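You operate a simulated robot arm through the tools that you are given. There is no shell and no other tool.

You are at the controls of a simulated robot arm. One attempt, no reset.

JOB
Put a white dot on the housing's rim and pack it in kit tray T2.
Fine: use the white pen of the vacuum kit and put it back in its well; housing in the HOUSING pocket, the blue cap from the white table in the CAP pocket. Set down upright: housing.

Only the result counts: the job must be done as asked and must still hold three seconds after the hand-in. Knocking over, shifting, dropping, spilling or breaking anything else fails it. A push-on lid holds only when it is set on centred and level and pressed home; a screw cap is set on level and turned clockwise until tight.

ROBOT AND FRAMES
A 7-joint arm with a two-finger parallel gripper, fixed in place. Base frame: the origin is at the foot of the arm, x ahead of it, y to its left, z up; the work surface is at about z = 940. Units: mm, degrees, N and s.
With the tool pointing down near the work surface it reaches from about 380 to 880 mm from the base axis. Its first joint turns from -166.0 to 166.0 degrees. Payload 3.43 kg.
The tool frame sits at the grasp point between the pads (the TCP): z along the fingers, y along the line on which they close. The tips reach 34 mm beyond it. The gripper opens to 128 mm. The fingers are 24 mm wide and 12 mm thick; the gripper's body (48 by 130 mm) begins 96 mm behind the TCP.
Orientation is that of the tool frame in the base frame, as a unit quaternion [w, x, y, z]. With the fingers straight down and closing along the base's y, the tool's x points along the base's -x, its y along +y and its z along -z.

CONTROLS
- The arm moves only by the tool send_rows. Its argument "deltas" is a list of rows, each an object (a shift or turn left out is 0, a gripper value left out holds the last) with "dp": the shift along the tool's x, y, z in mm, a list of three; "turn": the turn, a rotation vector about the tool's x, y, z in degrees, a list of three; "grip": the closure in counts, from 0 (fully open) to 255 (shut). In form: [{"dp": [x, y, z], "turn": [wx, wy, wz], "grip": grip}, ...]. A call has 1 to 20 rows; each row is the pose to reach, as a shift and turn from the pose commanded when the call began, along the tool's axes at that moment. A row lasts 0.2 s, in which the tool goes at most 50 mm and 8.6 degrees; a call with a longer step from one row to the next is refused whole, and so is a gripper value outside its range. Where a pose cannot be reached the arm comes as near as it can. A force on the tool above 40 N (or 10 N above the force at the start of the call, whichever is more), or a blocked arm, ends the call early, and 0.2 s more pass. Each finger travels about 153 mm/s and halts on what it meets, pressing with about 24 N; the grip force reading is that of the motor and also rises with nothing between the fingers. The clock runs only during rows and for 0.2 s after the last one: add rows that repeat a pose to give the fingers time. The reply holds the time, the measured pose of the TCP, the force on the tool along the base axes, the opening and the grip force, in the units named above and with some noise, with the torque about the TCP (base axes, N m) and any sound that the robot's microphone picked up.
- Cameras (640 x 400 px; columns grow to the right, rows downward): "scene" is fixed at [400.1, 649, 1704.5]; the picture's right is [0.07, 1.00, 0.00], its down [0.94, -0.07, -0.33] and it looks along [-0.33, 0.02, -0.94] (base axes); focal length 292 px, centre (320, 200). "wrist" rides on the gripper at [76, -11, -160] in the tool frame; the picture's right is [0.15, 0.99, 0.00], its down [-0.88, 0.13, -0.45] and it looks along [-0.45, 0.07, 0.89] (tool axes); focal length 234 px, centre (320, 200). There is no depth. A picture from a camera that has moved, and an enlarged one, comes with that camera's place and axes in the base frame and with its lens.
- get_image(camera): a new picture of that camera. The clock stands still meanwhile.
- inspect(camera, box): a new picture of the part [left, top, right, bottom] of that camera's present view, enlarged. The clock stands still meanwhile.
- hand_in(): hands the job in; it is judged then, once.

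Places have to be worked out from the pictures, the camera data and where the tool is seen. Open the gripper and draw the arm clear of the work before you hand the job in, unless the task says otherwise.

The tools are called after ">>>" as a command line: name --argument value ..., lists and objects as JSON in quotes. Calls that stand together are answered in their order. send_rows: Moves the arm, as the interface text tells. Its arguments: {"type":"object","properties":{"deltas":{"type":"array"}},"required":["deltas"]} The other tools are called the same way: get_image (camera) takes a picture; inspect (camera, box) takes an enlarged picture of a part of a camera's view; hand_in () hands the job in.

At the start:

```text
clock: 0.0
position: [201.6, 465.9, 1347.9]
ee_rot: [0.0, 0.0, 1.0, 0.001]
wrist_force: [0.2, -0.6, -0.5]
torque: [0.0, 0.02, -0.01]
gripper_width: 128.0
grip_force: 0.0
```

scene: 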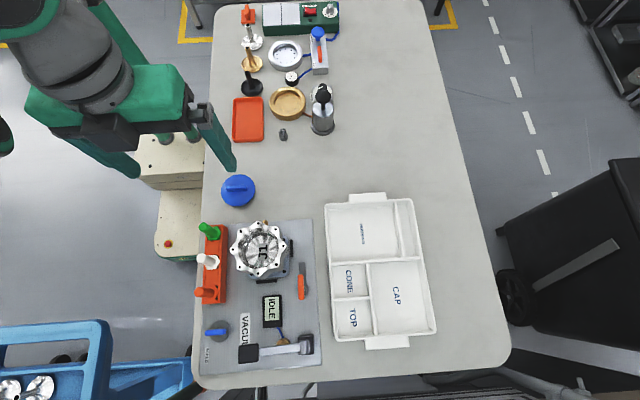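
wrist: 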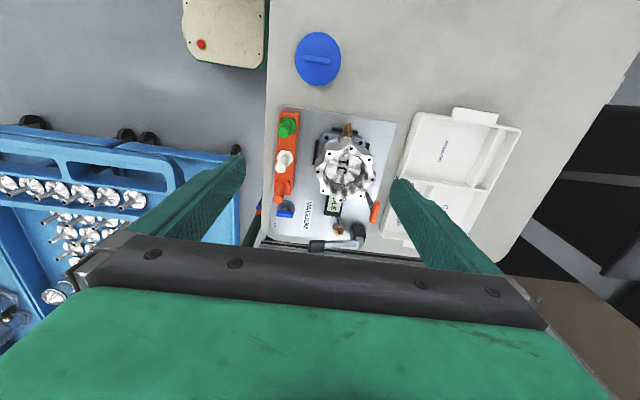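

I'll begin by looking closely at the scene: the vacuum kit, the housing, the tray and the blue cap.

>>> inspect --camera "scene" --box '[190, 210, 350, 310]'

>>> inspect --camera "scene" --box '[190, 290, 350, 390]'

>>> inspect --camera "scene" --box '[300, 180, 460, 280]'

>>> inspect --camera "scene" --box '[300, 260, 460, 360]'

>>> inspect --camera "scene" --box '[190, 140, 350, 240]'

>>> inspect --camera "scene" --box '[220, 0, 380, 150]'

```text
4.00 times, centred on (270, 260) of scene
camera zoom: at [400.1, 649.0, 1704.5], right [0.07, 1.0, 0.0], down [0.94, -0.07, -0.33], along [-0.33, 0.02, -0.94], focal length 1166 px, centre (520, -40)
```

zoom: 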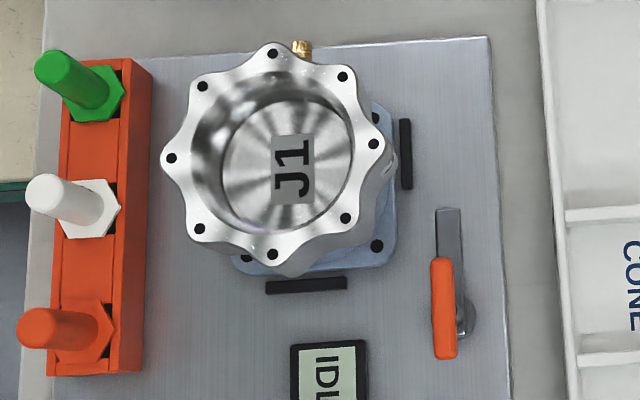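

```text
4.00 times, centred on (270, 340) of scene
camera zoom: at [400.1, 649.0, 1704.5], right [0.07, 1.0, 0.0], down [0.94, -0.07, -0.33], along [-0.33, 0.02, -0.94], focal length 1166 px, centre (520, -360)
```

zoom: 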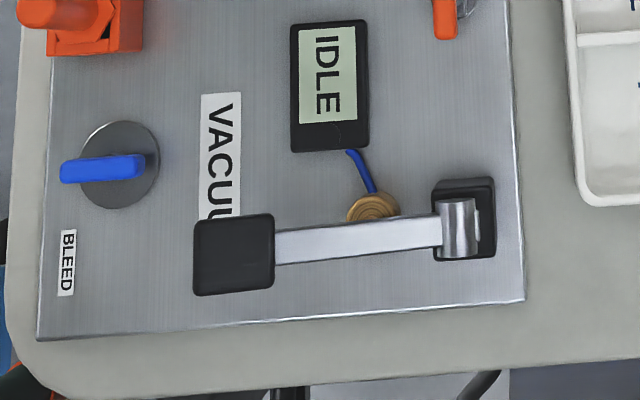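

```text
4.00 times, centred on (380, 230) of scene
camera zoom: at [400.1, 649.0, 1704.5], right [0.07, 1.0, 0.0], down [0.94, -0.07, -0.33], along [-0.33, 0.02, -0.94], focal length 1166 px, centre (80, 80)
```

zoom: 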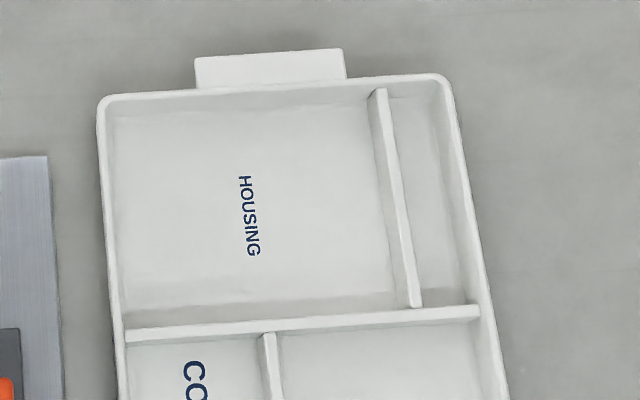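

```text
4.00 times, centred on (380, 310) of scene
camera zoom: at [400.1, 649.0, 1704.5], right [0.07, 1.0, 0.0], down [0.94, -0.07, -0.33], along [-0.33, 0.02, -0.94], focal length 1166 px, centre (80, -240)
```

zoom: 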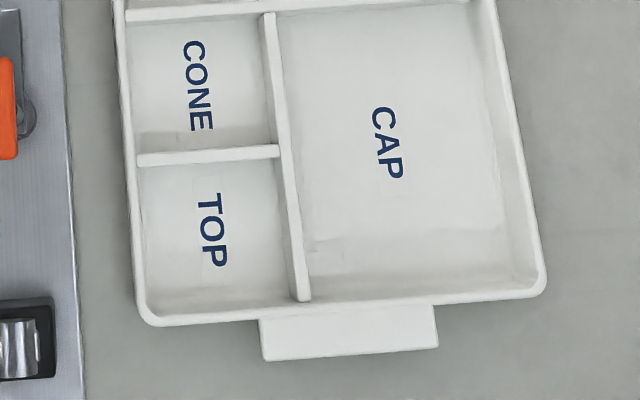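

```text
4.00 times, centred on (270, 190) of scene
camera zoom: at [400.1, 649.0, 1704.5], right [0.07, 1.0, 0.0], down [0.94, -0.07, -0.33], along [-0.33, 0.02, -0.94], focal length 1166 px, centre (520, 240)
```

zoom: 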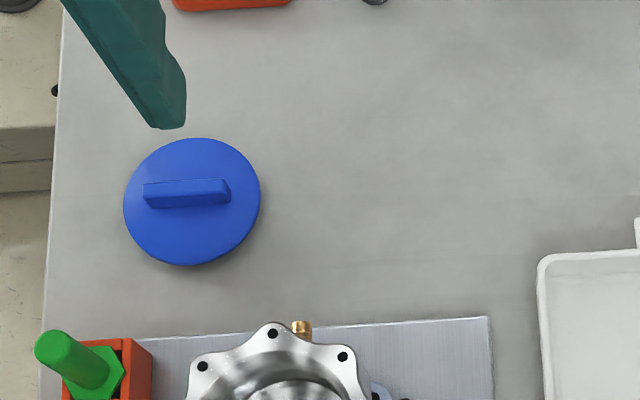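

```text
2.67 times, centred on (300, 75) of scene
camera zoom: at [400.1, 649.0, 1704.5], right [0.07, 1.0, 0.0], down [0.94, -0.07, -0.33], along [-0.33, 0.02, -0.94], focal length 778 px, centre (373, 533)
```

zoom: 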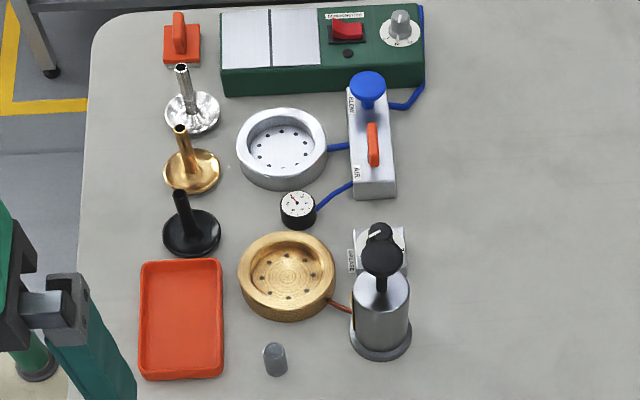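

The housing (J1) sits on the vacuum kit's plate with the pens in the orange rack beside it and the tray to its right. I'll lower the arm a bit over the near side to view the kit closely with the wrist camera.

>>> send_rows --deltas '[{"dp": [12, 3, 30]}, {"dp": [25, 6, 60]}, {"dp": [37, 9, 90]}, {"dp": [50, 11, 120]}, {"dp": [61.6, 14, 148]}]'

>>> get_image --camera "wrist"

>>> get_image --camera "scene"

```text
clock: 1.2
position: [138.6, 478.6, 1200.1]
ee_rot: [-0.001, 0.0, 1.0, 0.001]
wrist_force: [-0.5, -1.0, 0.2]
torque: [0.01, -0.03, 0.04]
gripper_width: 127.9
grip_force: 0.0
```

```text
taken
camera wrist: at [64.3, 467.8, 1361.1], right [-0.15, 0.99, 0.0], down [0.88, 0.13, 0.45], along [0.45, 0.07, -0.89], focal length 234 px, centre (320, 200)
```

wrist: 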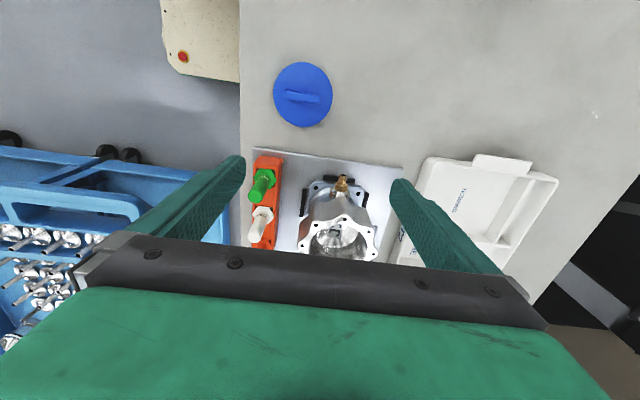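

```text
taken
```

scene: 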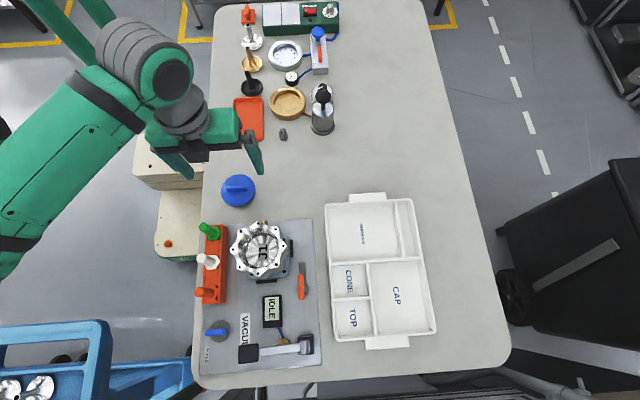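

The housing shows a brass fitting on its near side. I'll enlarge the kit in the wrist view for detail.

>>> inspect --camera "wrist" --box '[240, 140, 420, 260]'

>>> inspect --camera "wrist" --box '[250, 50, 350, 140]'

>>> inspect --camera "wrist" --box '[400, 140, 580, 260]'

```text
3.33 times, centred on (330, 200) of wrist
camera zoom: at [64.3, 467.8, 1361.1], right [-0.15, 0.99, 0.0], down [0.88, 0.13, 0.45], along [0.45, 0.07, -0.89], focal length 781 px, centre (287, 200)
```

zoom: 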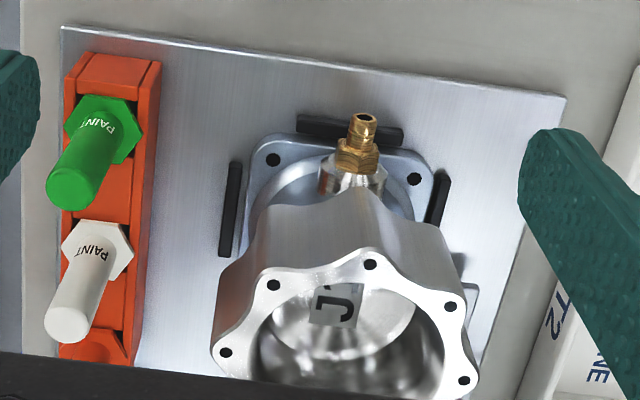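

```text
4.44 times, centred on (300, 95) of wrist
camera zoom: at [64.3, 467.8, 1361.1], right [-0.15, 0.99, 0.0], down [0.88, 0.13, 0.45], along [0.45, 0.07, -0.89], focal length 1041 px, centre (409, 667)
```

zoom: 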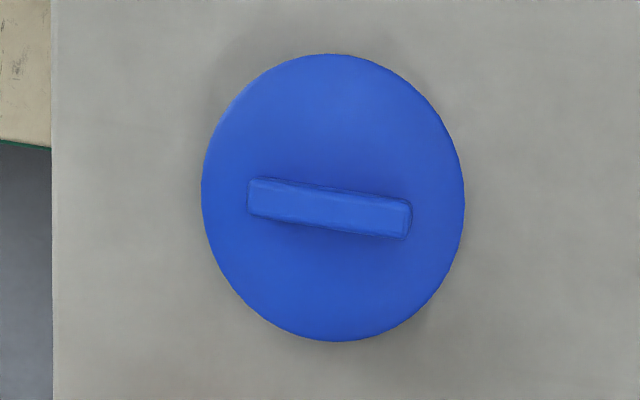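

```text
3.33 times, centred on (490, 200) of wrist
camera zoom: at [64.3, 467.8, 1361.1], right [-0.15, 0.99, 0.0], down [0.88, 0.13, 0.45], along [0.45, 0.07, -0.89], focal length 781 px, centre (-247, 200)
```

zoom: 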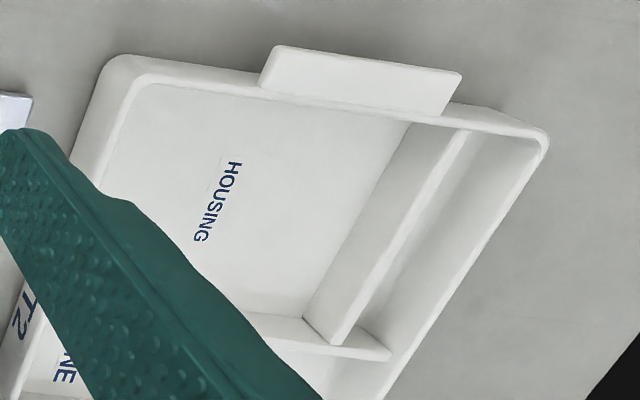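

Triangulating the two views, the housing axis is near (280, 526) with its rim at z ≈ 1090, and the white pen is near (289, 400) with its top at z ≈ 1069. Next I'll move over the tray and survey it with the wrist camera.

>>> send_rows --deltas '[{"dp": [0, 0, -50]}, {"dp": [-2, 40, -55]}, {"dp": [-4, 80, -55]}, {"dp": [-6, 120, -55]}, {"dp": [-8, 160, -55]}, {"dp": [-9, 200, -55]}, {"dp": [-10, 240, -52]}, {"dp": [-11.4, 281, -50]}]'

>>> get_image --camera "wrist"

```text
clock: 3.0
position: [152.8, 759.7, 1251.2]
ee_rot: [0.0, -0.001, 1.0, 0.001]
wrist_force: [1.2, -0.2, 0.4]
torque: [0.01, 0.14, -0.01]
gripper_width: 128.1
grip_force: 0.1
```

```text
taken
camera wrist: at [76.3, 747.9, 1410.6], right [-0.15, 0.99, 0.0], down [0.88, 0.13, 0.46], along [0.45, 0.07, -0.89], focal length 234 px, centre (320, 200)
```

wrist: 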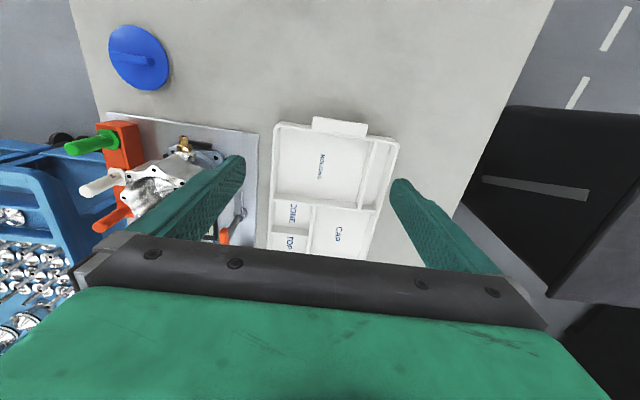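

The tray is well seen here, and the housing and pens are seen from the side. I'll enlarge both.

>>> inspect --camera "wrist" --box '[250, 105, 420, 265]'

>>> inspect --camera "wrist" --box '[60, 100, 260, 250]'

>>> inspect --camera "wrist" --box '[90, 10, 190, 100]'

```text
2.50 times, centred on (335, 185) of wrist
camera zoom: at [76.3, 747.9, 1410.6], right [-0.15, 0.99, 0.0], down [0.88, 0.13, 0.46], along [0.45, 0.07, -0.89], focal length 585 px, centre (282, 238)
```

zoom: 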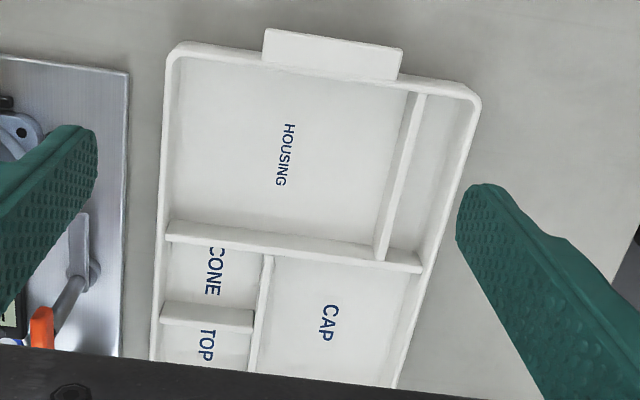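

```text
2.67 times, centred on (160, 175) of wrist
camera zoom: at [76.3, 747.9, 1410.6], right [-0.15, 0.99, 0.0], down [0.88, 0.13, 0.46], along [0.45, 0.07, -0.89], focal length 624 px, centre (747, 267)
```

zoom: 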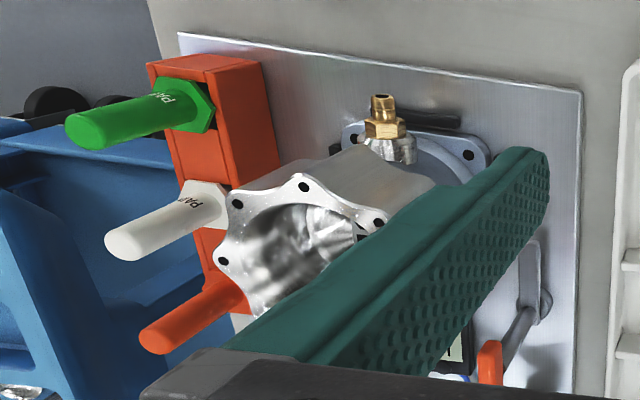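

```text
4.44 times, centred on (140, 55) of wrist
camera zoom: at [76.3, 747.9, 1410.6], right [-0.15, 0.99, 0.0], down [0.88, 0.13, 0.46], along [0.45, 0.07, -0.89], focal length 1041 px, centre (1120, 844)
```

zoom: 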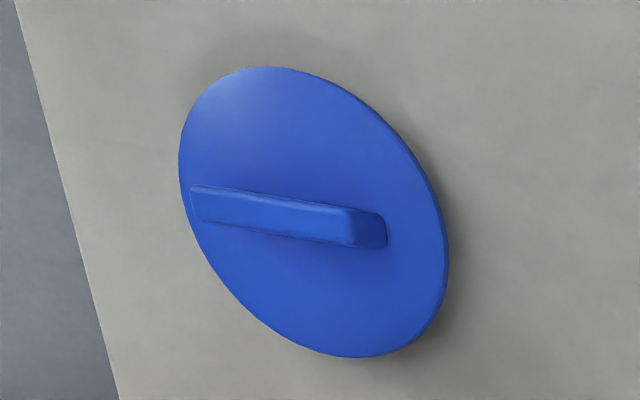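

Tray: rim at z ≈ 978, HOUSING pocket spans about x 160–305, y 685–860; CAP pocket x 312–477, y 777–905. Now I move above the white pen (≈289.5, 399.5) with the gripper partly closed to about 60 mm.

>>> send_rows --deltas '[{"dp": [-15, -40, 0], "grip": 135}, {"dp": [-30, -80, 0]}, {"dp": [-45, -120, 0]}, {"dp": [-60, -160, 0]}, {"dp": [-75, -200, 0]}, {"dp": [-90, -240, 0]}, {"dp": [-105, -280, 0]}, {"dp": [-120, -320, 0]}, {"dp": [-136.7, -360.2, 10]}, {"dp": [-136.7, -360.2, 50]}, {"dp": [-136.7, -360.2, 91]}]'

>>> get_image --camera "wrist"

>>> get_image --camera "scene"

```text
clock: 5.4
position: [285.3, 402.5, 1159.1]
ee_rot: [0.0, 0.0, 1.0, 0.001]
wrist_force: [-0.4, 0.1, -0.3]
torque: [0.03, -0.03, -0.01]
gripper_width: 60.4
grip_force: 0.0
```

```text
taken
camera wrist: at [210.6, 389.9, 1319.4], right [-0.15, 0.99, 0.0], down [0.88, 0.13, 0.46], along [0.45, 0.07, -0.89], focal length 234 px, centre (320, 200)
```

wrist: 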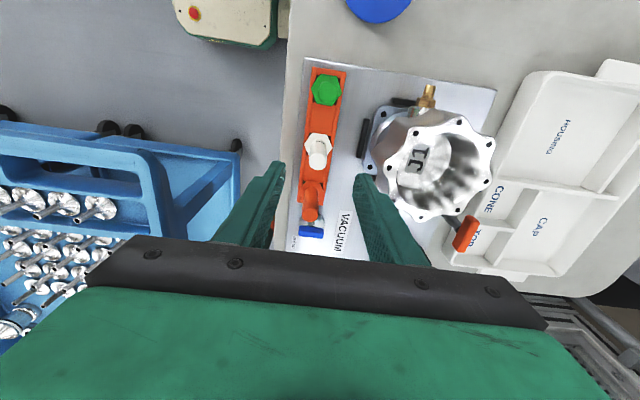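

```text
taken
```

scene: 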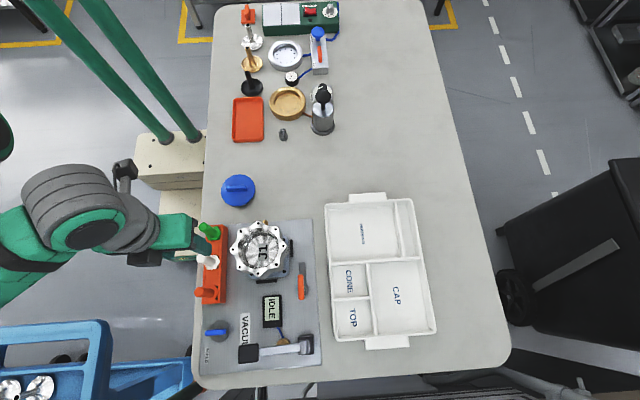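

The tool is near the pen. I'll zoom in on the pen and on the housing from here to refine their positions.

>>> inspect --camera "wrist" --box '[270, 60, 370, 240]'

>>> inspect --camera "wrist" --box '[350, 70, 510, 250]'

>>> send_rows --deltas '[{"dp": [0, 0, 0]}]'

```text
2.22 times, centred on (320, 150) of wrist
camera zoom: at [210.6, 389.9, 1319.4], right [-0.15, 0.99, 0.0], down [0.88, 0.13, 0.46], along [0.45, 0.07, -0.89], focal length 520 px, centre (320, 311)
```

zoom: 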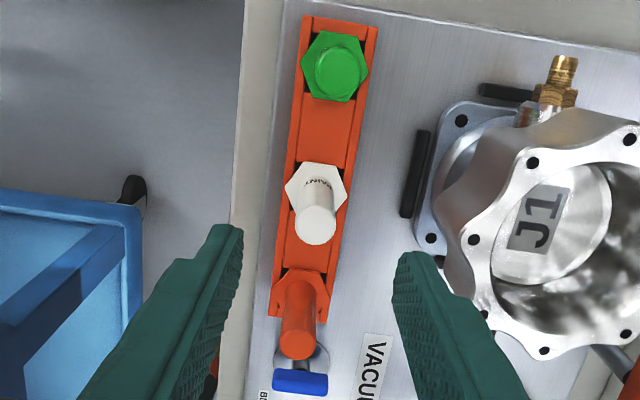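

```text
2.22 times, centred on (430, 160) of wrist
camera zoom: at [210.6, 389.9, 1319.4], right [-0.15, 0.99, 0.0], down [0.88, 0.13, 0.46], along [0.45, 0.07, -0.89], focal length 520 px, centre (76, 289)
```

zoom: 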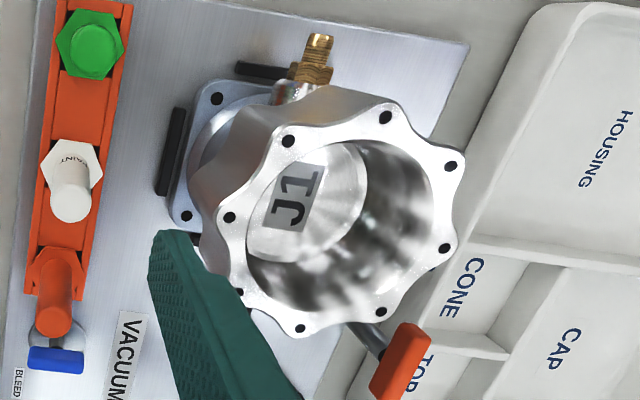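

```text
clock: 5.8
position: [286.2, 401.6, 1158.6]
ee_rot: [0.0, 0.0, 1.0, 0.0]
wrist_force: [0.3, -0.1, 0.3]
torque: [0.0, 0.01, 0.01]
gripper_width: 60.2
grip_force: 0.0
```

The pen axis is at about (289, 400), right under the TCP. I'll go down to TCP z ≈ 1043 so the tips stop just above the hex collar, before closing.

>>> send_rows --deltas '[{"dp": [-1, -0.5, 35]}, {"dp": [-1, -0.5, 70]}, {"dp": [-1, -0.5, 95]}, {"dp": [-1, -0.5, 108]}, {"dp": [-1, -0.5, 116]}, {"dp": [-1, -0.5, 116]}]'

>>> inspect --camera "wrist" --box '[240, 110, 400, 240]'

>>> inspect --camera "scene" --box '[130, 200, 290, 300]'

```text
clock: 7.2
position: [287.3, 400.0, 1043.3]
ee_rot: [-0.001, 0.0, 1.0, 0.001]
wrist_force: [0.1, 0.3, 0.1]
torque: [0.0, 0.0, -0.01]
gripper_width: 60.3
grip_force: 0.0
```

```text
3.08 times, centred on (320, 175) of wrist
camera zoom: at [212.9, 389.1, 1203.5], right [-0.15, 0.99, 0.0], down [0.88, 0.13, 0.46], along [0.45, 0.07, -0.89], focal length 720 px, centre (320, 277)
```

zoom: 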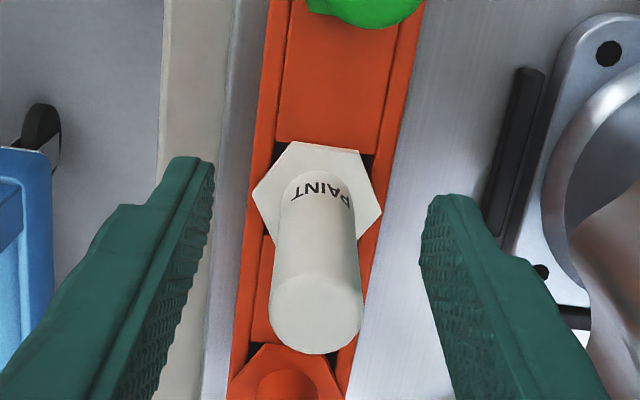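

```text
4.00 times, centred on (210, 250) of scene
camera zoom: at [400.1, 649.0, 1704.5], right [0.07, 1.0, 0.0], down [0.94, -0.07, -0.33], along [-0.33, 0.02, -0.94], focal length 1166 px, centre (760, 0)
```

zoom: 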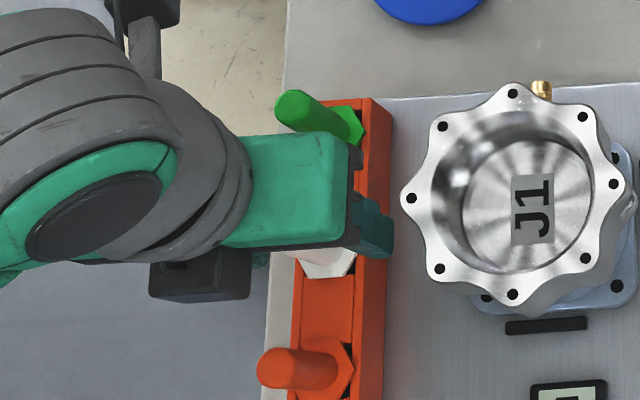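

The fingers straddle the white pen evenly. Closing on it.

>>> send_rows --deltas '[{"dp": [0, 0, 0], "grip": 255}, {"dp": [0, 0, 0]}, {"dp": [0, 0, 0]}, {"dp": [0, 0, 0]}]'

>>> inspect --camera "wrist" --box '[240, 110, 400, 240]'

```text
clock: 8.2
position: [287.8, 401.2, 1044.3]
ee_rot: [0.0, 0.0, 1.0, 0.001]
wrist_force: [0.5, -0.9, 0.9]
torque: [-0.15, -0.04, -0.01]
gripper_width: 19.8
grip_force: 23.8
```

```text
3.08 times, centred on (320, 175) of wrist
camera zoom: at [213.0, 389.2, 1203.8], right [-0.15, 0.99, 0.0], down [0.88, 0.13, 0.46], along [0.45, 0.07, -0.89], focal length 720 px, centre (320, 277)
```

zoom: 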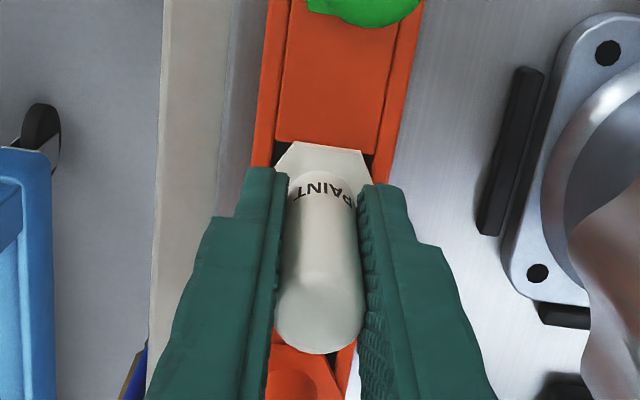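

The pen is gripped (19.8 mm). Now a slow straight lift out of the well.

>>> send_rows --deltas '[{"dp": [0, 0, -5]}, {"dp": [0, 0, -15]}, {"dp": [0, 0, -30]}, {"dp": [0, 0, -50]}, {"dp": [0, 0, -75]}, {"dp": [0, 0, -100]}, {"dp": [0, 0, -130]}, {"dp": [0, 0, -160]}, {"dp": [0, 0, -185]}, {"dp": [0, 0, -185]}]'

>>> get_image --camera "wrist"

>>> get_image --camera "scene"

```text
clock: 10.4
position: [288.1, 400.1, 1229.9]
ee_rot: [-0.001, 0.0, 1.0, 0.002]
wrist_force: [-0.9, 0.1, -0.3]
torque: [0.03, -0.02, -0.01]
gripper_width: 19.4
grip_force: 24.2
```

```text
taken
camera wrist: at [213.0, 389.0, 1389.7], right [-0.15, 0.99, 0.0], down [0.88, 0.13, 0.46], along [0.45, 0.07, -0.89], focal length 234 px, centre (320, 200)
```

wrist: 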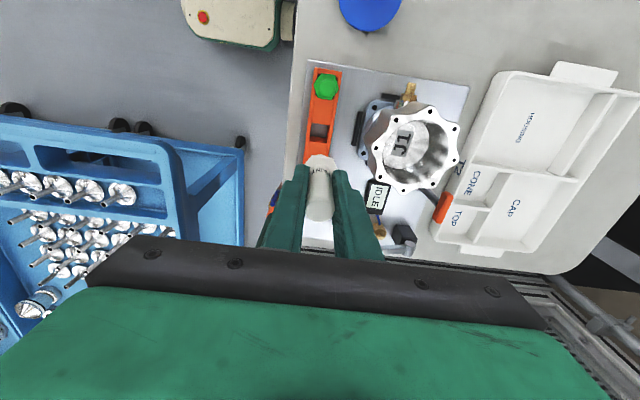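

```text
taken
```

scene: 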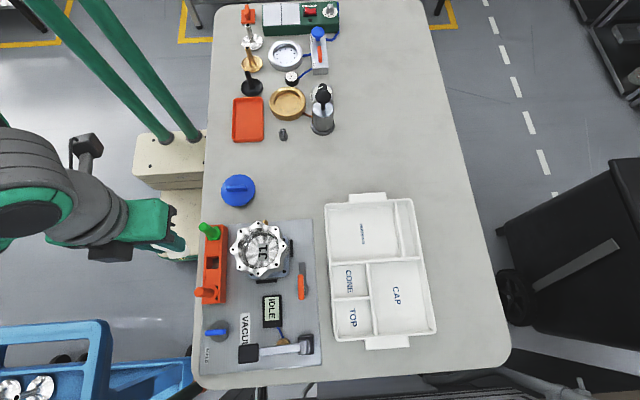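

The pen is out and its well is empty. I'll zoom to see the pen's hex/tip and the exact well location.

>>> inspect --camera "wrist" --box '[270, 60, 400, 240]'

>>> inspect --camera "scene" --box '[120, 190, 280, 310]'

```text
2.22 times, centred on (335, 150) of wrist
camera zoom: at [213.0, 389.0, 1389.7], right [-0.15, 0.99, 0.0], down [0.88, 0.13, 0.46], along [0.45, 0.07, -0.89], focal length 520 px, centre (287, 311)
```

zoom: 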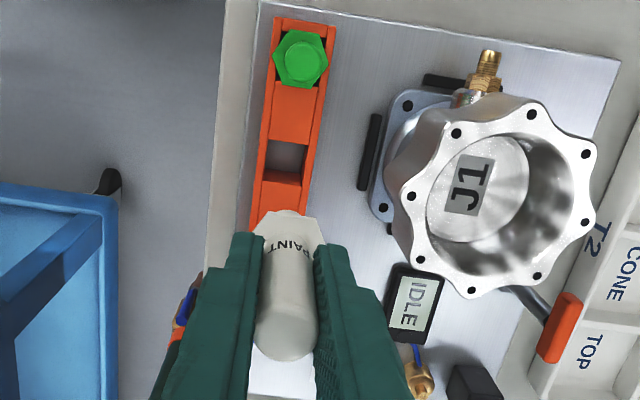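

```text
3.33 times, centred on (200, 250) of scene
camera zoom: at [400.1, 649.0, 1704.5], right [0.07, 1.0, 0.0], down [0.94, -0.07, -0.33], along [-0.33, 0.02, -0.94], focal length 972 px, centre (720, 33)
```

zoom: 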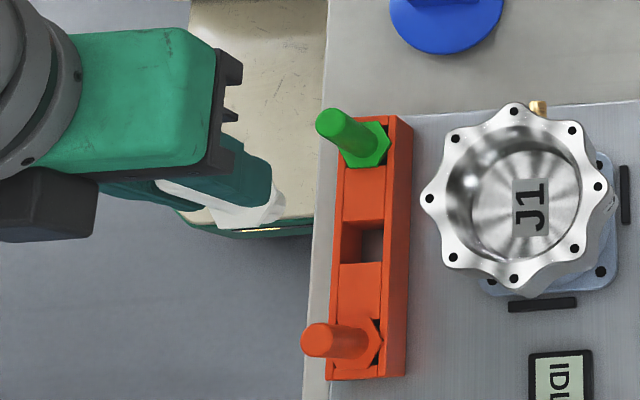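

The housing axis computed again is (279.4, 526) with rim z ≈ 1090 and flat ring radius about 42–52. I'll move the pen over a clear rim spot at about (289, 479), between two bolt holes.

>>> send_rows --deltas '[{"dp": [0, 25, 0]}, {"dp": [0, 55, 0]}, {"dp": [0, 78.7, 0]}, {"dp": [0, 78.7, 0]}, {"dp": [0, 78.7, 15]}, {"dp": [0, 78.7, 28]}, {"dp": [0, 78.7, 28]}]'

>>> inspect --camera "wrist" --box '[250, 90, 410, 240]'

>>> inspect --camera "scene" --box '[150, 190, 310, 310]'

```text
clock: 12.0
position: [289.5, 479.1, 1199.9]
ee_rot: [0.001, 0.0, 1.0, 0.001]
wrist_force: [-0.6, -0.1, -0.8]
torque: [-0.01, -0.01, 0.0]
gripper_width: 19.3
grip_force: 24.2
```

```text
2.67 times, centred on (330, 165) of wrist
camera zoom: at [213.5, 467.0, 1360.6], right [-0.15, 0.99, 0.0], down [0.88, 0.13, 0.46], along [0.45, 0.07, -0.89], focal length 624 px, centre (293, 293)
```

zoom: 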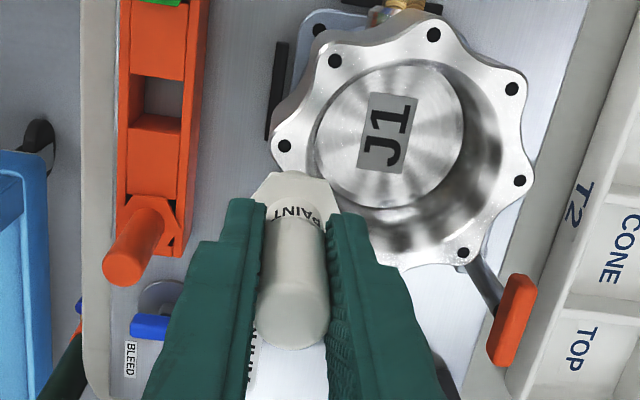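

```text
3.33 times, centred on (230, 250) of scene
camera zoom: at [400.1, 649.0, 1704.5], right [0.07, 1.0, 0.0], down [0.94, -0.07, -0.33], along [-0.33, 0.02, -0.94], focal length 972 px, centre (620, 33)
```

zoom: 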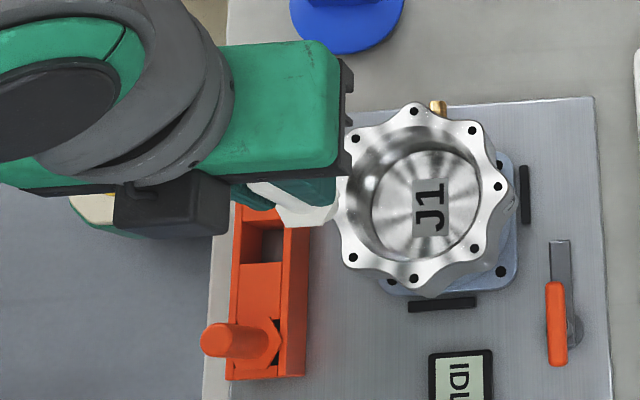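

I'll zoom on the pen in the scene view to judge how far its tip extends below the hex.

>>> inspect --camera "scene" --box '[205, 230, 255, 265]'

>>> inspect --camera "wrist" --box '[300, 140, 350, 180]'

```text
11.43 times, centred on (230, 248) of scene
camera zoom: at [400.1, 649.0, 1704.5], right [0.07, 1.0, 0.0], down [0.94, -0.07, -0.33], along [-0.33, 0.02, -0.94], focal length 3332 px, centre (1349, -343)
```

zoom: 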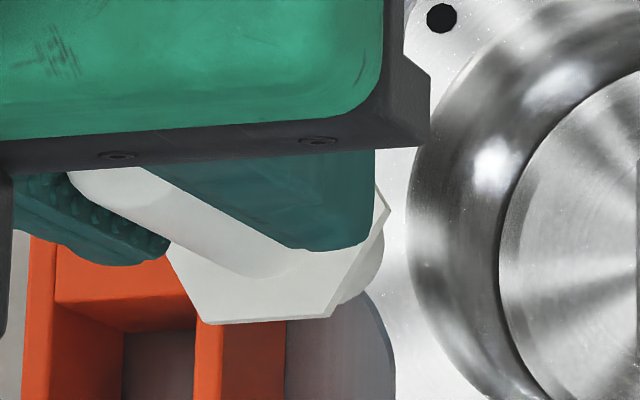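

```text
10.00 times, centred on (325, 160) of wrist
camera zoom: at [213.5, 467.0, 1360.6], right [-0.15, 0.99, 0.0], down [0.88, 0.13, 0.46], along [0.45, 0.07, -0.89], focal length 2342 px, centre (270, 600)
```

zoom: 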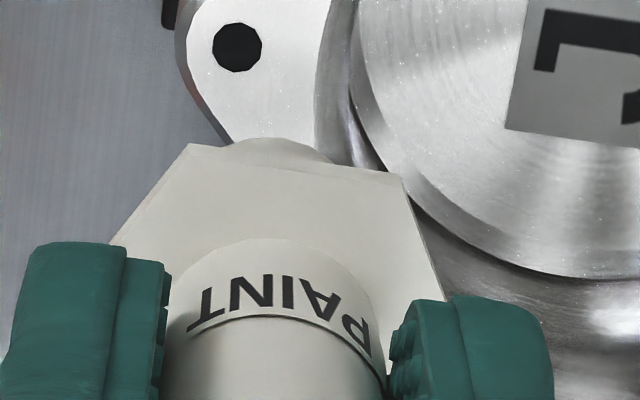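

There's a short rounded nose below the hex, so contact is expected around TCP z ≈ 1150–1165. I descend in small steps watching the force.

>>> send_rows --deltas '[{"dp": [0, 0, 4]}, {"dp": [0, 0, 8]}, {"dp": [0, 0, 12]}, {"dp": [0, 0, 15]}]'

>>> inspect --camera "scene" --box '[205, 230, 255, 265]'

>>> inspect --camera "wrist" --box '[300, 140, 350, 180]'

```text
clock: 13.0
position: [288.7, 478.8, 1185.2]
ee_rot: [0.0, 0.0, 1.0, 0.001]
wrist_force: [0.0, 0.1, -0.9]
torque: [0.03, 0.0, 0.01]
gripper_width: 19.6
grip_force: 24.0
```

```text
11.43 times, centred on (230, 248) of scene
camera zoom: at [400.1, 649.0, 1704.5], right [0.07, 1.0, 0.0], down [0.94, -0.07, -0.33], along [-0.33, 0.02, -0.94], focal length 3332 px, centre (1349, -343)
```

zoom: 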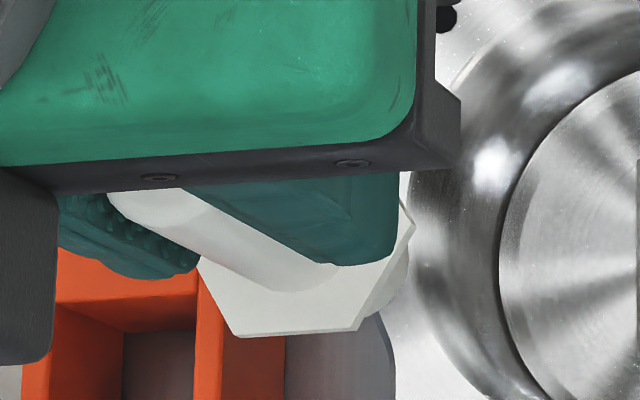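

```text
10.00 times, centred on (325, 160) of wrist
camera zoom: at [213.2, 467.0, 1345.4], right [-0.15, 0.99, 0.0], down [0.88, 0.13, 0.46], along [0.45, 0.07, -0.89], focal length 2342 px, centre (270, 600)
```

zoom: 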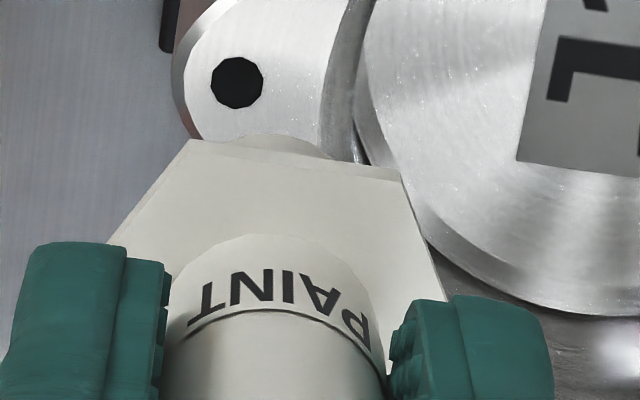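

No contact yet (force ≈ 0). Continuing down.

>>> send_rows --deltas '[{"dp": [0, 0, 3]}, {"dp": [0, 0, 6]}, {"dp": [0, 0, 8]}, {"dp": [0, 0, 10]}]'

>>> inspect --camera "scene" --box '[205, 230, 255, 265]'

```text
clock: 14.0
position: [290.4, 478.3, 1176.1]
ee_rot: [0.0, 0.0, 1.0, 0.001]
wrist_force: [0.5, -0.3, 16.7]
torque: [0.36, -0.09, 0.02]
gripper_width: 19.5
grip_force: 24.4
```

```text
11.43 times, centred on (230, 248) of scene
camera zoom: at [400.1, 649.0, 1704.5], right [0.07, 1.0, 0.0], down [0.94, -0.07, -0.33], along [-0.33, 0.02, -0.94], focal length 3332 px, centre (1349, -343)
```

zoom: 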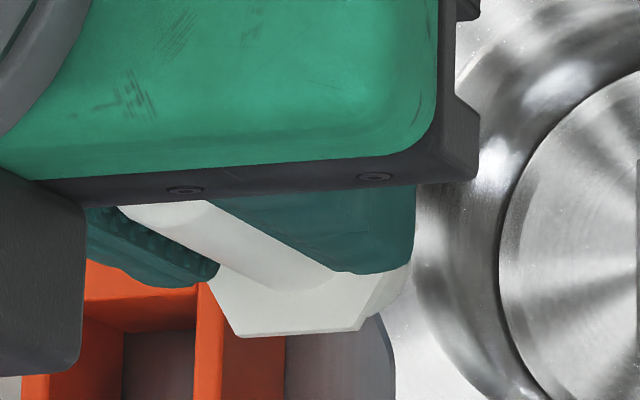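

Contact: 16.7 N upward at TCP z ≈ 1176, so the nib is about 86 mm below the TCP. I'll lift straight up, move back toward the rack side and check whether a dot was left.

>>> send_rows --deltas '[{"dp": [0, 0, -4]}, {"dp": [0, 0, -15]}, {"dp": [0, 0, -35]}, {"dp": [0, 0, -53]}, {"dp": [0, -40, -53]}, {"dp": [0, -78.7, -53]}, {"dp": [0, -78.7, -53]}]'

>>> inspect --camera "scene" --box '[220, 215, 300, 285]'

>>> inspect --camera "wrist" --box '[340, 90, 480, 210]'

```text
clock: 15.6
position: [289.8, 399.7, 1228.5]
ee_rot: [0.0, 0.0, 1.0, 0.001]
wrist_force: [1.4, 0.2, 0.0]
torque: [-0.02, 0.0, 0.02]
gripper_width: 19.3
grip_force: 23.8
```

```text
5.71 times, centred on (260, 250) of scene
camera zoom: at [400.1, 649.0, 1704.5], right [0.07, 1.0, 0.0], down [0.94, -0.07, -0.33], along [-0.33, 0.02, -0.94], focal length 1666 px, centre (663, -86)
```

zoom: 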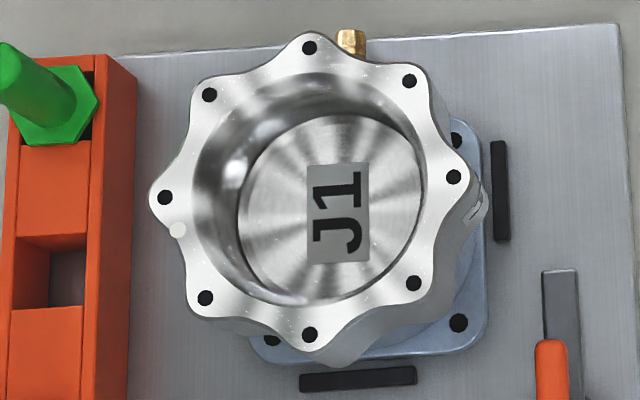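

```text
3.33 times, centred on (410, 150) of wrist
camera zoom: at [213.7, 388.2, 1388.6], right [-0.15, 0.99, 0.0], down [0.88, 0.13, 0.46], along [0.45, 0.07, -0.89], focal length 781 px, centre (20, 367)
```

zoom: 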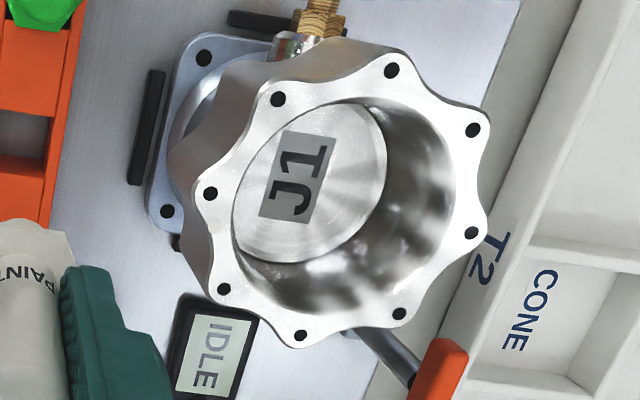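

A round whitish mark shows on the rim below the left bolt hole. I'll zoom in to confirm it.

>>> inspect --camera "scene" --box '[232, 232, 262, 262]'

>>> inspect --camera "wrist" --box '[380, 130, 430, 180]'

```text
13.33 times, centred on (247, 247) of scene
camera zoom: at [400.1, 649.0, 1704.5], right [0.07, 1.0, 0.0], down [0.94, -0.07, -0.33], along [-0.33, 0.02, -0.94], focal length 3888 px, centre (1293, -427)
```

zoom: 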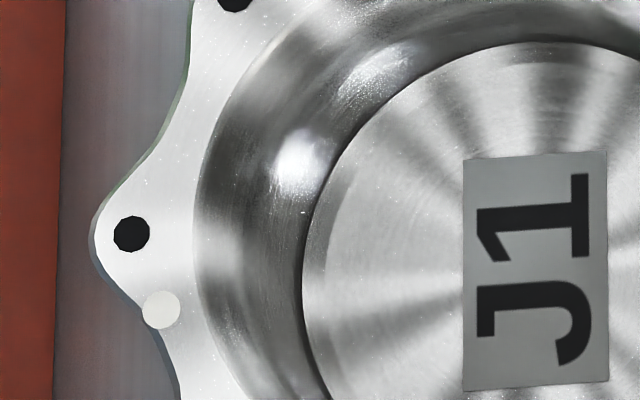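

```text
8.00 times, centred on (405, 155) of wrist
camera zoom: at [213.7, 388.2, 1388.6], right [-0.15, 0.99, 0.0], down [0.88, 0.13, 0.46], along [0.45, 0.07, -0.89], focal length 1873 px, centre (-360, 560)
```

zoom: 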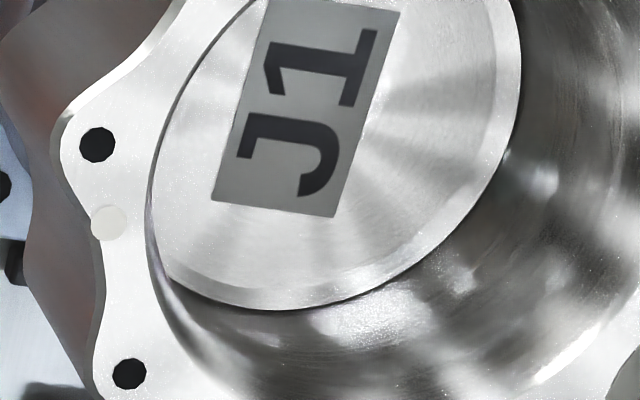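

A clear white dot is on the rim. Now I return the pen straight down into its own well, at the same place it came from.

>>> send_rows --deltas '[{"dp": [0, 0, 35]}, {"dp": [0, 0, 75]}, {"dp": [0, 0, 110]}, {"dp": [0, 0, 130]}, {"dp": [0, 0, 140]}, {"dp": [0, 0, 140]}]'

>>> inspect --camera "wrist" --box '[240, 110, 400, 240]'

>>> inspect --camera "scene" --box '[170, 210, 260, 310]'

```text
clock: 17.0
position: [287.6, 399.8, 1087.7]
ee_rot: [-0.002, 0.0, 1.0, 0.001]
wrist_force: [0.5, -0.3, -0.1]
torque: [0.0, 0.04, -0.03]
gripper_width: 19.6
grip_force: 24.0
```

```text
3.08 times, centred on (320, 175) of wrist
camera zoom: at [213.0, 388.2, 1248.5], right [-0.15, 0.99, 0.0], down [0.88, 0.13, 0.45], along [0.45, 0.07, -0.89], focal length 720 px, centre (320, 277)
```

zoom: 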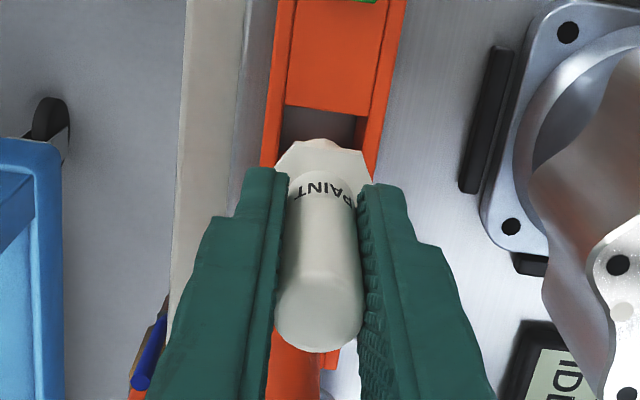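

```text
4.00 times, centred on (215, 260) of scene
camera zoom: at [400.1, 649.0, 1704.5], right [0.07, 1.0, 0.0], down [0.94, -0.07, -0.33], along [-0.33, 0.02, -0.94], focal length 1166 px, centre (740, -40)
```

zoom: 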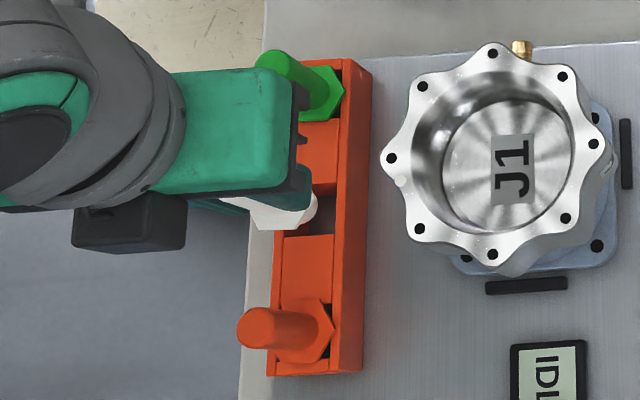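

The pen sits in the hand just as when picked, with the nib above the well. Continuing slowly down to the original height.

>>> send_rows --deltas '[{"dp": [0, 0, 7]}, {"dp": [0, 0, 14]}, {"dp": [0, 0, 21]}, {"dp": [0, 0, 28]}, {"dp": [0, 0, 34]}, {"dp": [0, 0, 39]}, {"dp": [0, 0, 42]}, {"dp": [0, 0, 44]}, {"dp": [0, 0, 44]}]'

>>> inspect --camera "wrist" --box '[240, 110, 400, 240]'

```text
clock: 19.0
position: [288.9, 400.0, 1045.2]
ee_rot: [0.0, 0.0, 1.0, 0.001]
wrist_force: [-0.3, -2.5, 18.5]
torque: [-0.56, 0.0, -0.01]
gripper_width: 19.8
grip_force: 24.4
```

```text
3.08 times, centred on (320, 175) of wrist
camera zoom: at [213.2, 388.4, 1204.9], right [-0.15, 0.99, 0.0], down [0.88, 0.13, 0.46], along [0.45, 0.07, -0.89], focal length 720 px, centre (320, 277)
```

zoom: 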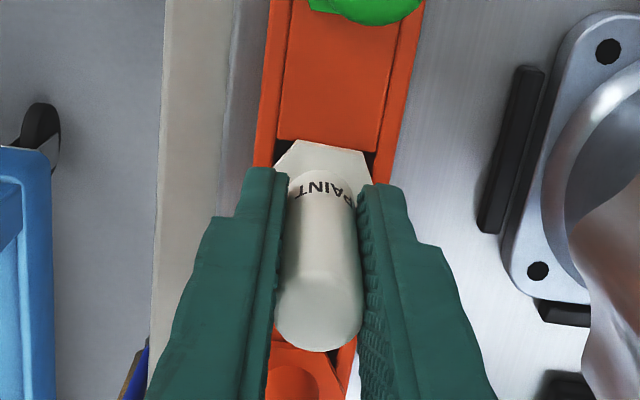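

The pen has bottomed in its well (18.5 N). I ease off 1 mm and then open the fingers to about 60 mm.

>>> send_rows --deltas '[{"dp": [0, 0, -1.2]}, {"dp": [0, 0, -1.2]}, {"dp": [0, 0, -1.2], "grip": 215}, {"dp": [0, 0, -1.2], "grip": 180}, {"dp": [0, 0, -1.2], "grip": 135}, {"dp": [0, 0, -1.2], "grip": 135}]'

>>> inspect --camera "wrist" --box '[240, 110, 400, 240]'

```text
clock: 20.4
position: [288.6, 399.7, 1045.4]
ee_rot: [0.001, 0.001, 1.0, 0.001]
wrist_force: [-0.2, 0.0, 0.6]
torque: [-0.01, -0.01, -0.01]
gripper_width: 60.3
grip_force: 0.2
```

```text
3.08 times, centred on (320, 175) of wrist
camera zoom: at [213.1, 388.5, 1205.4], right [-0.15, 0.99, 0.0], down [0.88, 0.13, 0.46], along [0.45, 0.07, -0.89], focal length 720 px, centre (320, 277)
```

zoom: 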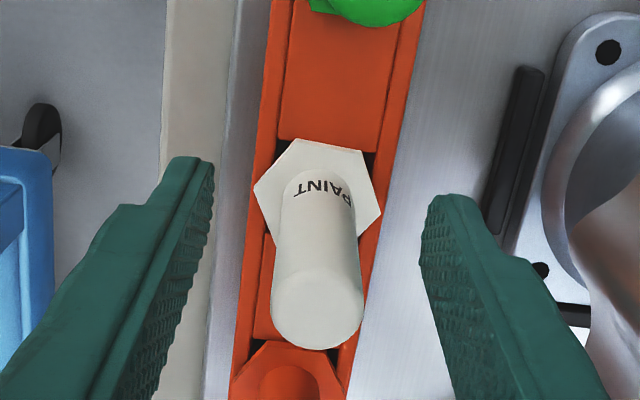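

The pen is standing freely in its well. I rise straight up and then check the lever and housing geometry before grasping the housing.

>>> send_rows --deltas '[{"dp": [0, 0, -20]}, {"dp": [0, 0, -50]}, {"dp": [0, 0, -90]}, {"dp": [0, 0, -130]}, {"dp": [0, 0, -170]}, {"dp": [0, 0, -200], "grip": 0}, {"dp": [0, 0, -200], "grip": 0}]'

>>> get_image --camera "wrist"

>>> inspect --camera "scene" --box '[190, 210, 350, 310]'

```text
clock: 22.0
position: [288.3, 399.2, 1246.0]
ee_rot: [-0.001, 0.0, 1.0, 0.0]
wrist_force: [0.8, 0.3, 0.0]
torque: [-0.02, -0.01, 0.05]
gripper_width: 128.0
grip_force: 0.2
```

```text
taken
camera wrist: at [213.2, 388.5, 1406.3], right [-0.15, 0.99, 0.0], down [0.88, 0.13, 0.45], along [0.45, 0.07, -0.89], focal length 234 px, centre (320, 200)
```

wrist: 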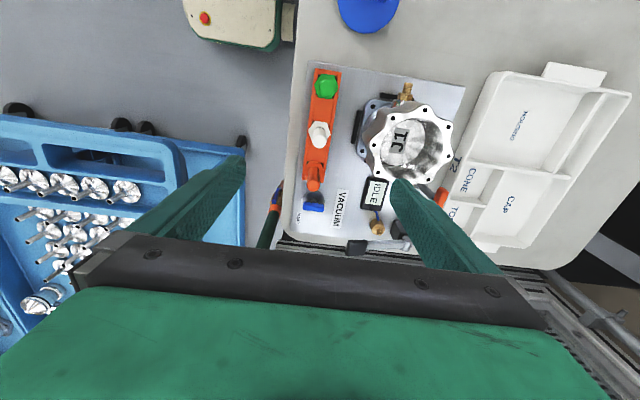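

```text
4.00 times, centred on (270, 260) of scene
camera zoom: at [400.1, 649.0, 1704.5], right [0.07, 1.0, 0.0], down [0.94, -0.07, -0.33], along [-0.33, 0.02, -0.94], focal length 1166 px, centre (520, -40)
```

zoom: 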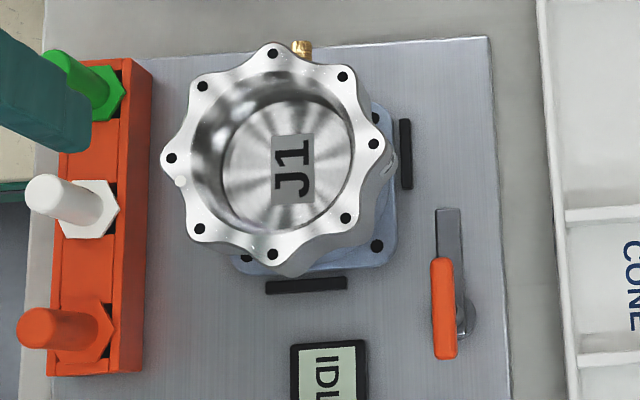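

The pen looks exactly as at the start. Now I shift to look at the orange lever beside the housing, since it sits near a possible finger position.

>>> send_rows --deltas '[{"dp": [14, 40, 3]}, {"dp": [28, 80, 6]}, {"dp": [44, 120, 9]}, {"dp": [58, 160, 15]}, {"dp": [58, 160, 15]}]'

>>> inspect --camera "wrist" --box '[240, 120, 400, 240]'

>>> inspect --camera "scene" --box '[270, 230, 330, 320]'

```text
clock: 23.2
position: [230.5, 559.4, 1231.3]
ee_rot: [0.0, 0.0, 1.0, 0.001]
wrist_force: [0.0, 0.6, -0.3]
torque: [0.02, 0.0, 0.0]
gripper_width: 128.2
grip_force: 0.0
```

```text
3.33 times, centred on (320, 180) of wrist
camera zoom: at [155.0, 548.7, 1390.9], right [-0.15, 0.99, 0.0], down [0.88, 0.13, 0.46], along [0.45, 0.07, -0.89], focal length 781 px, centre (320, 267)
```

zoom: 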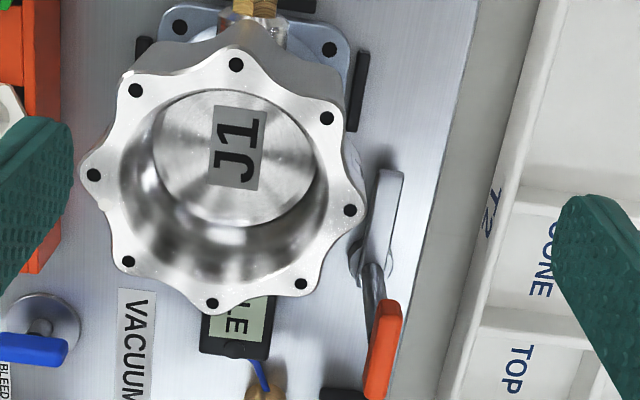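

```text
4.44 times, centred on (300, 275) of scene
camera zoom: at [400.1, 649.0, 1704.5], right [0.07, 1.0, 0.0], down [0.94, -0.07, -0.33], along [-0.33, 0.02, -0.94], focal length 1296 px, centre (409, -133)
```

zoom: 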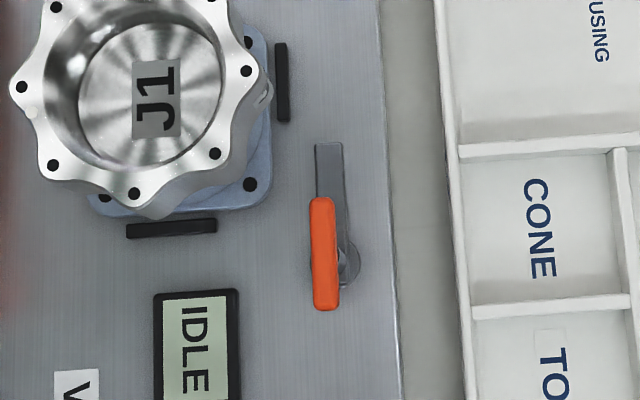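

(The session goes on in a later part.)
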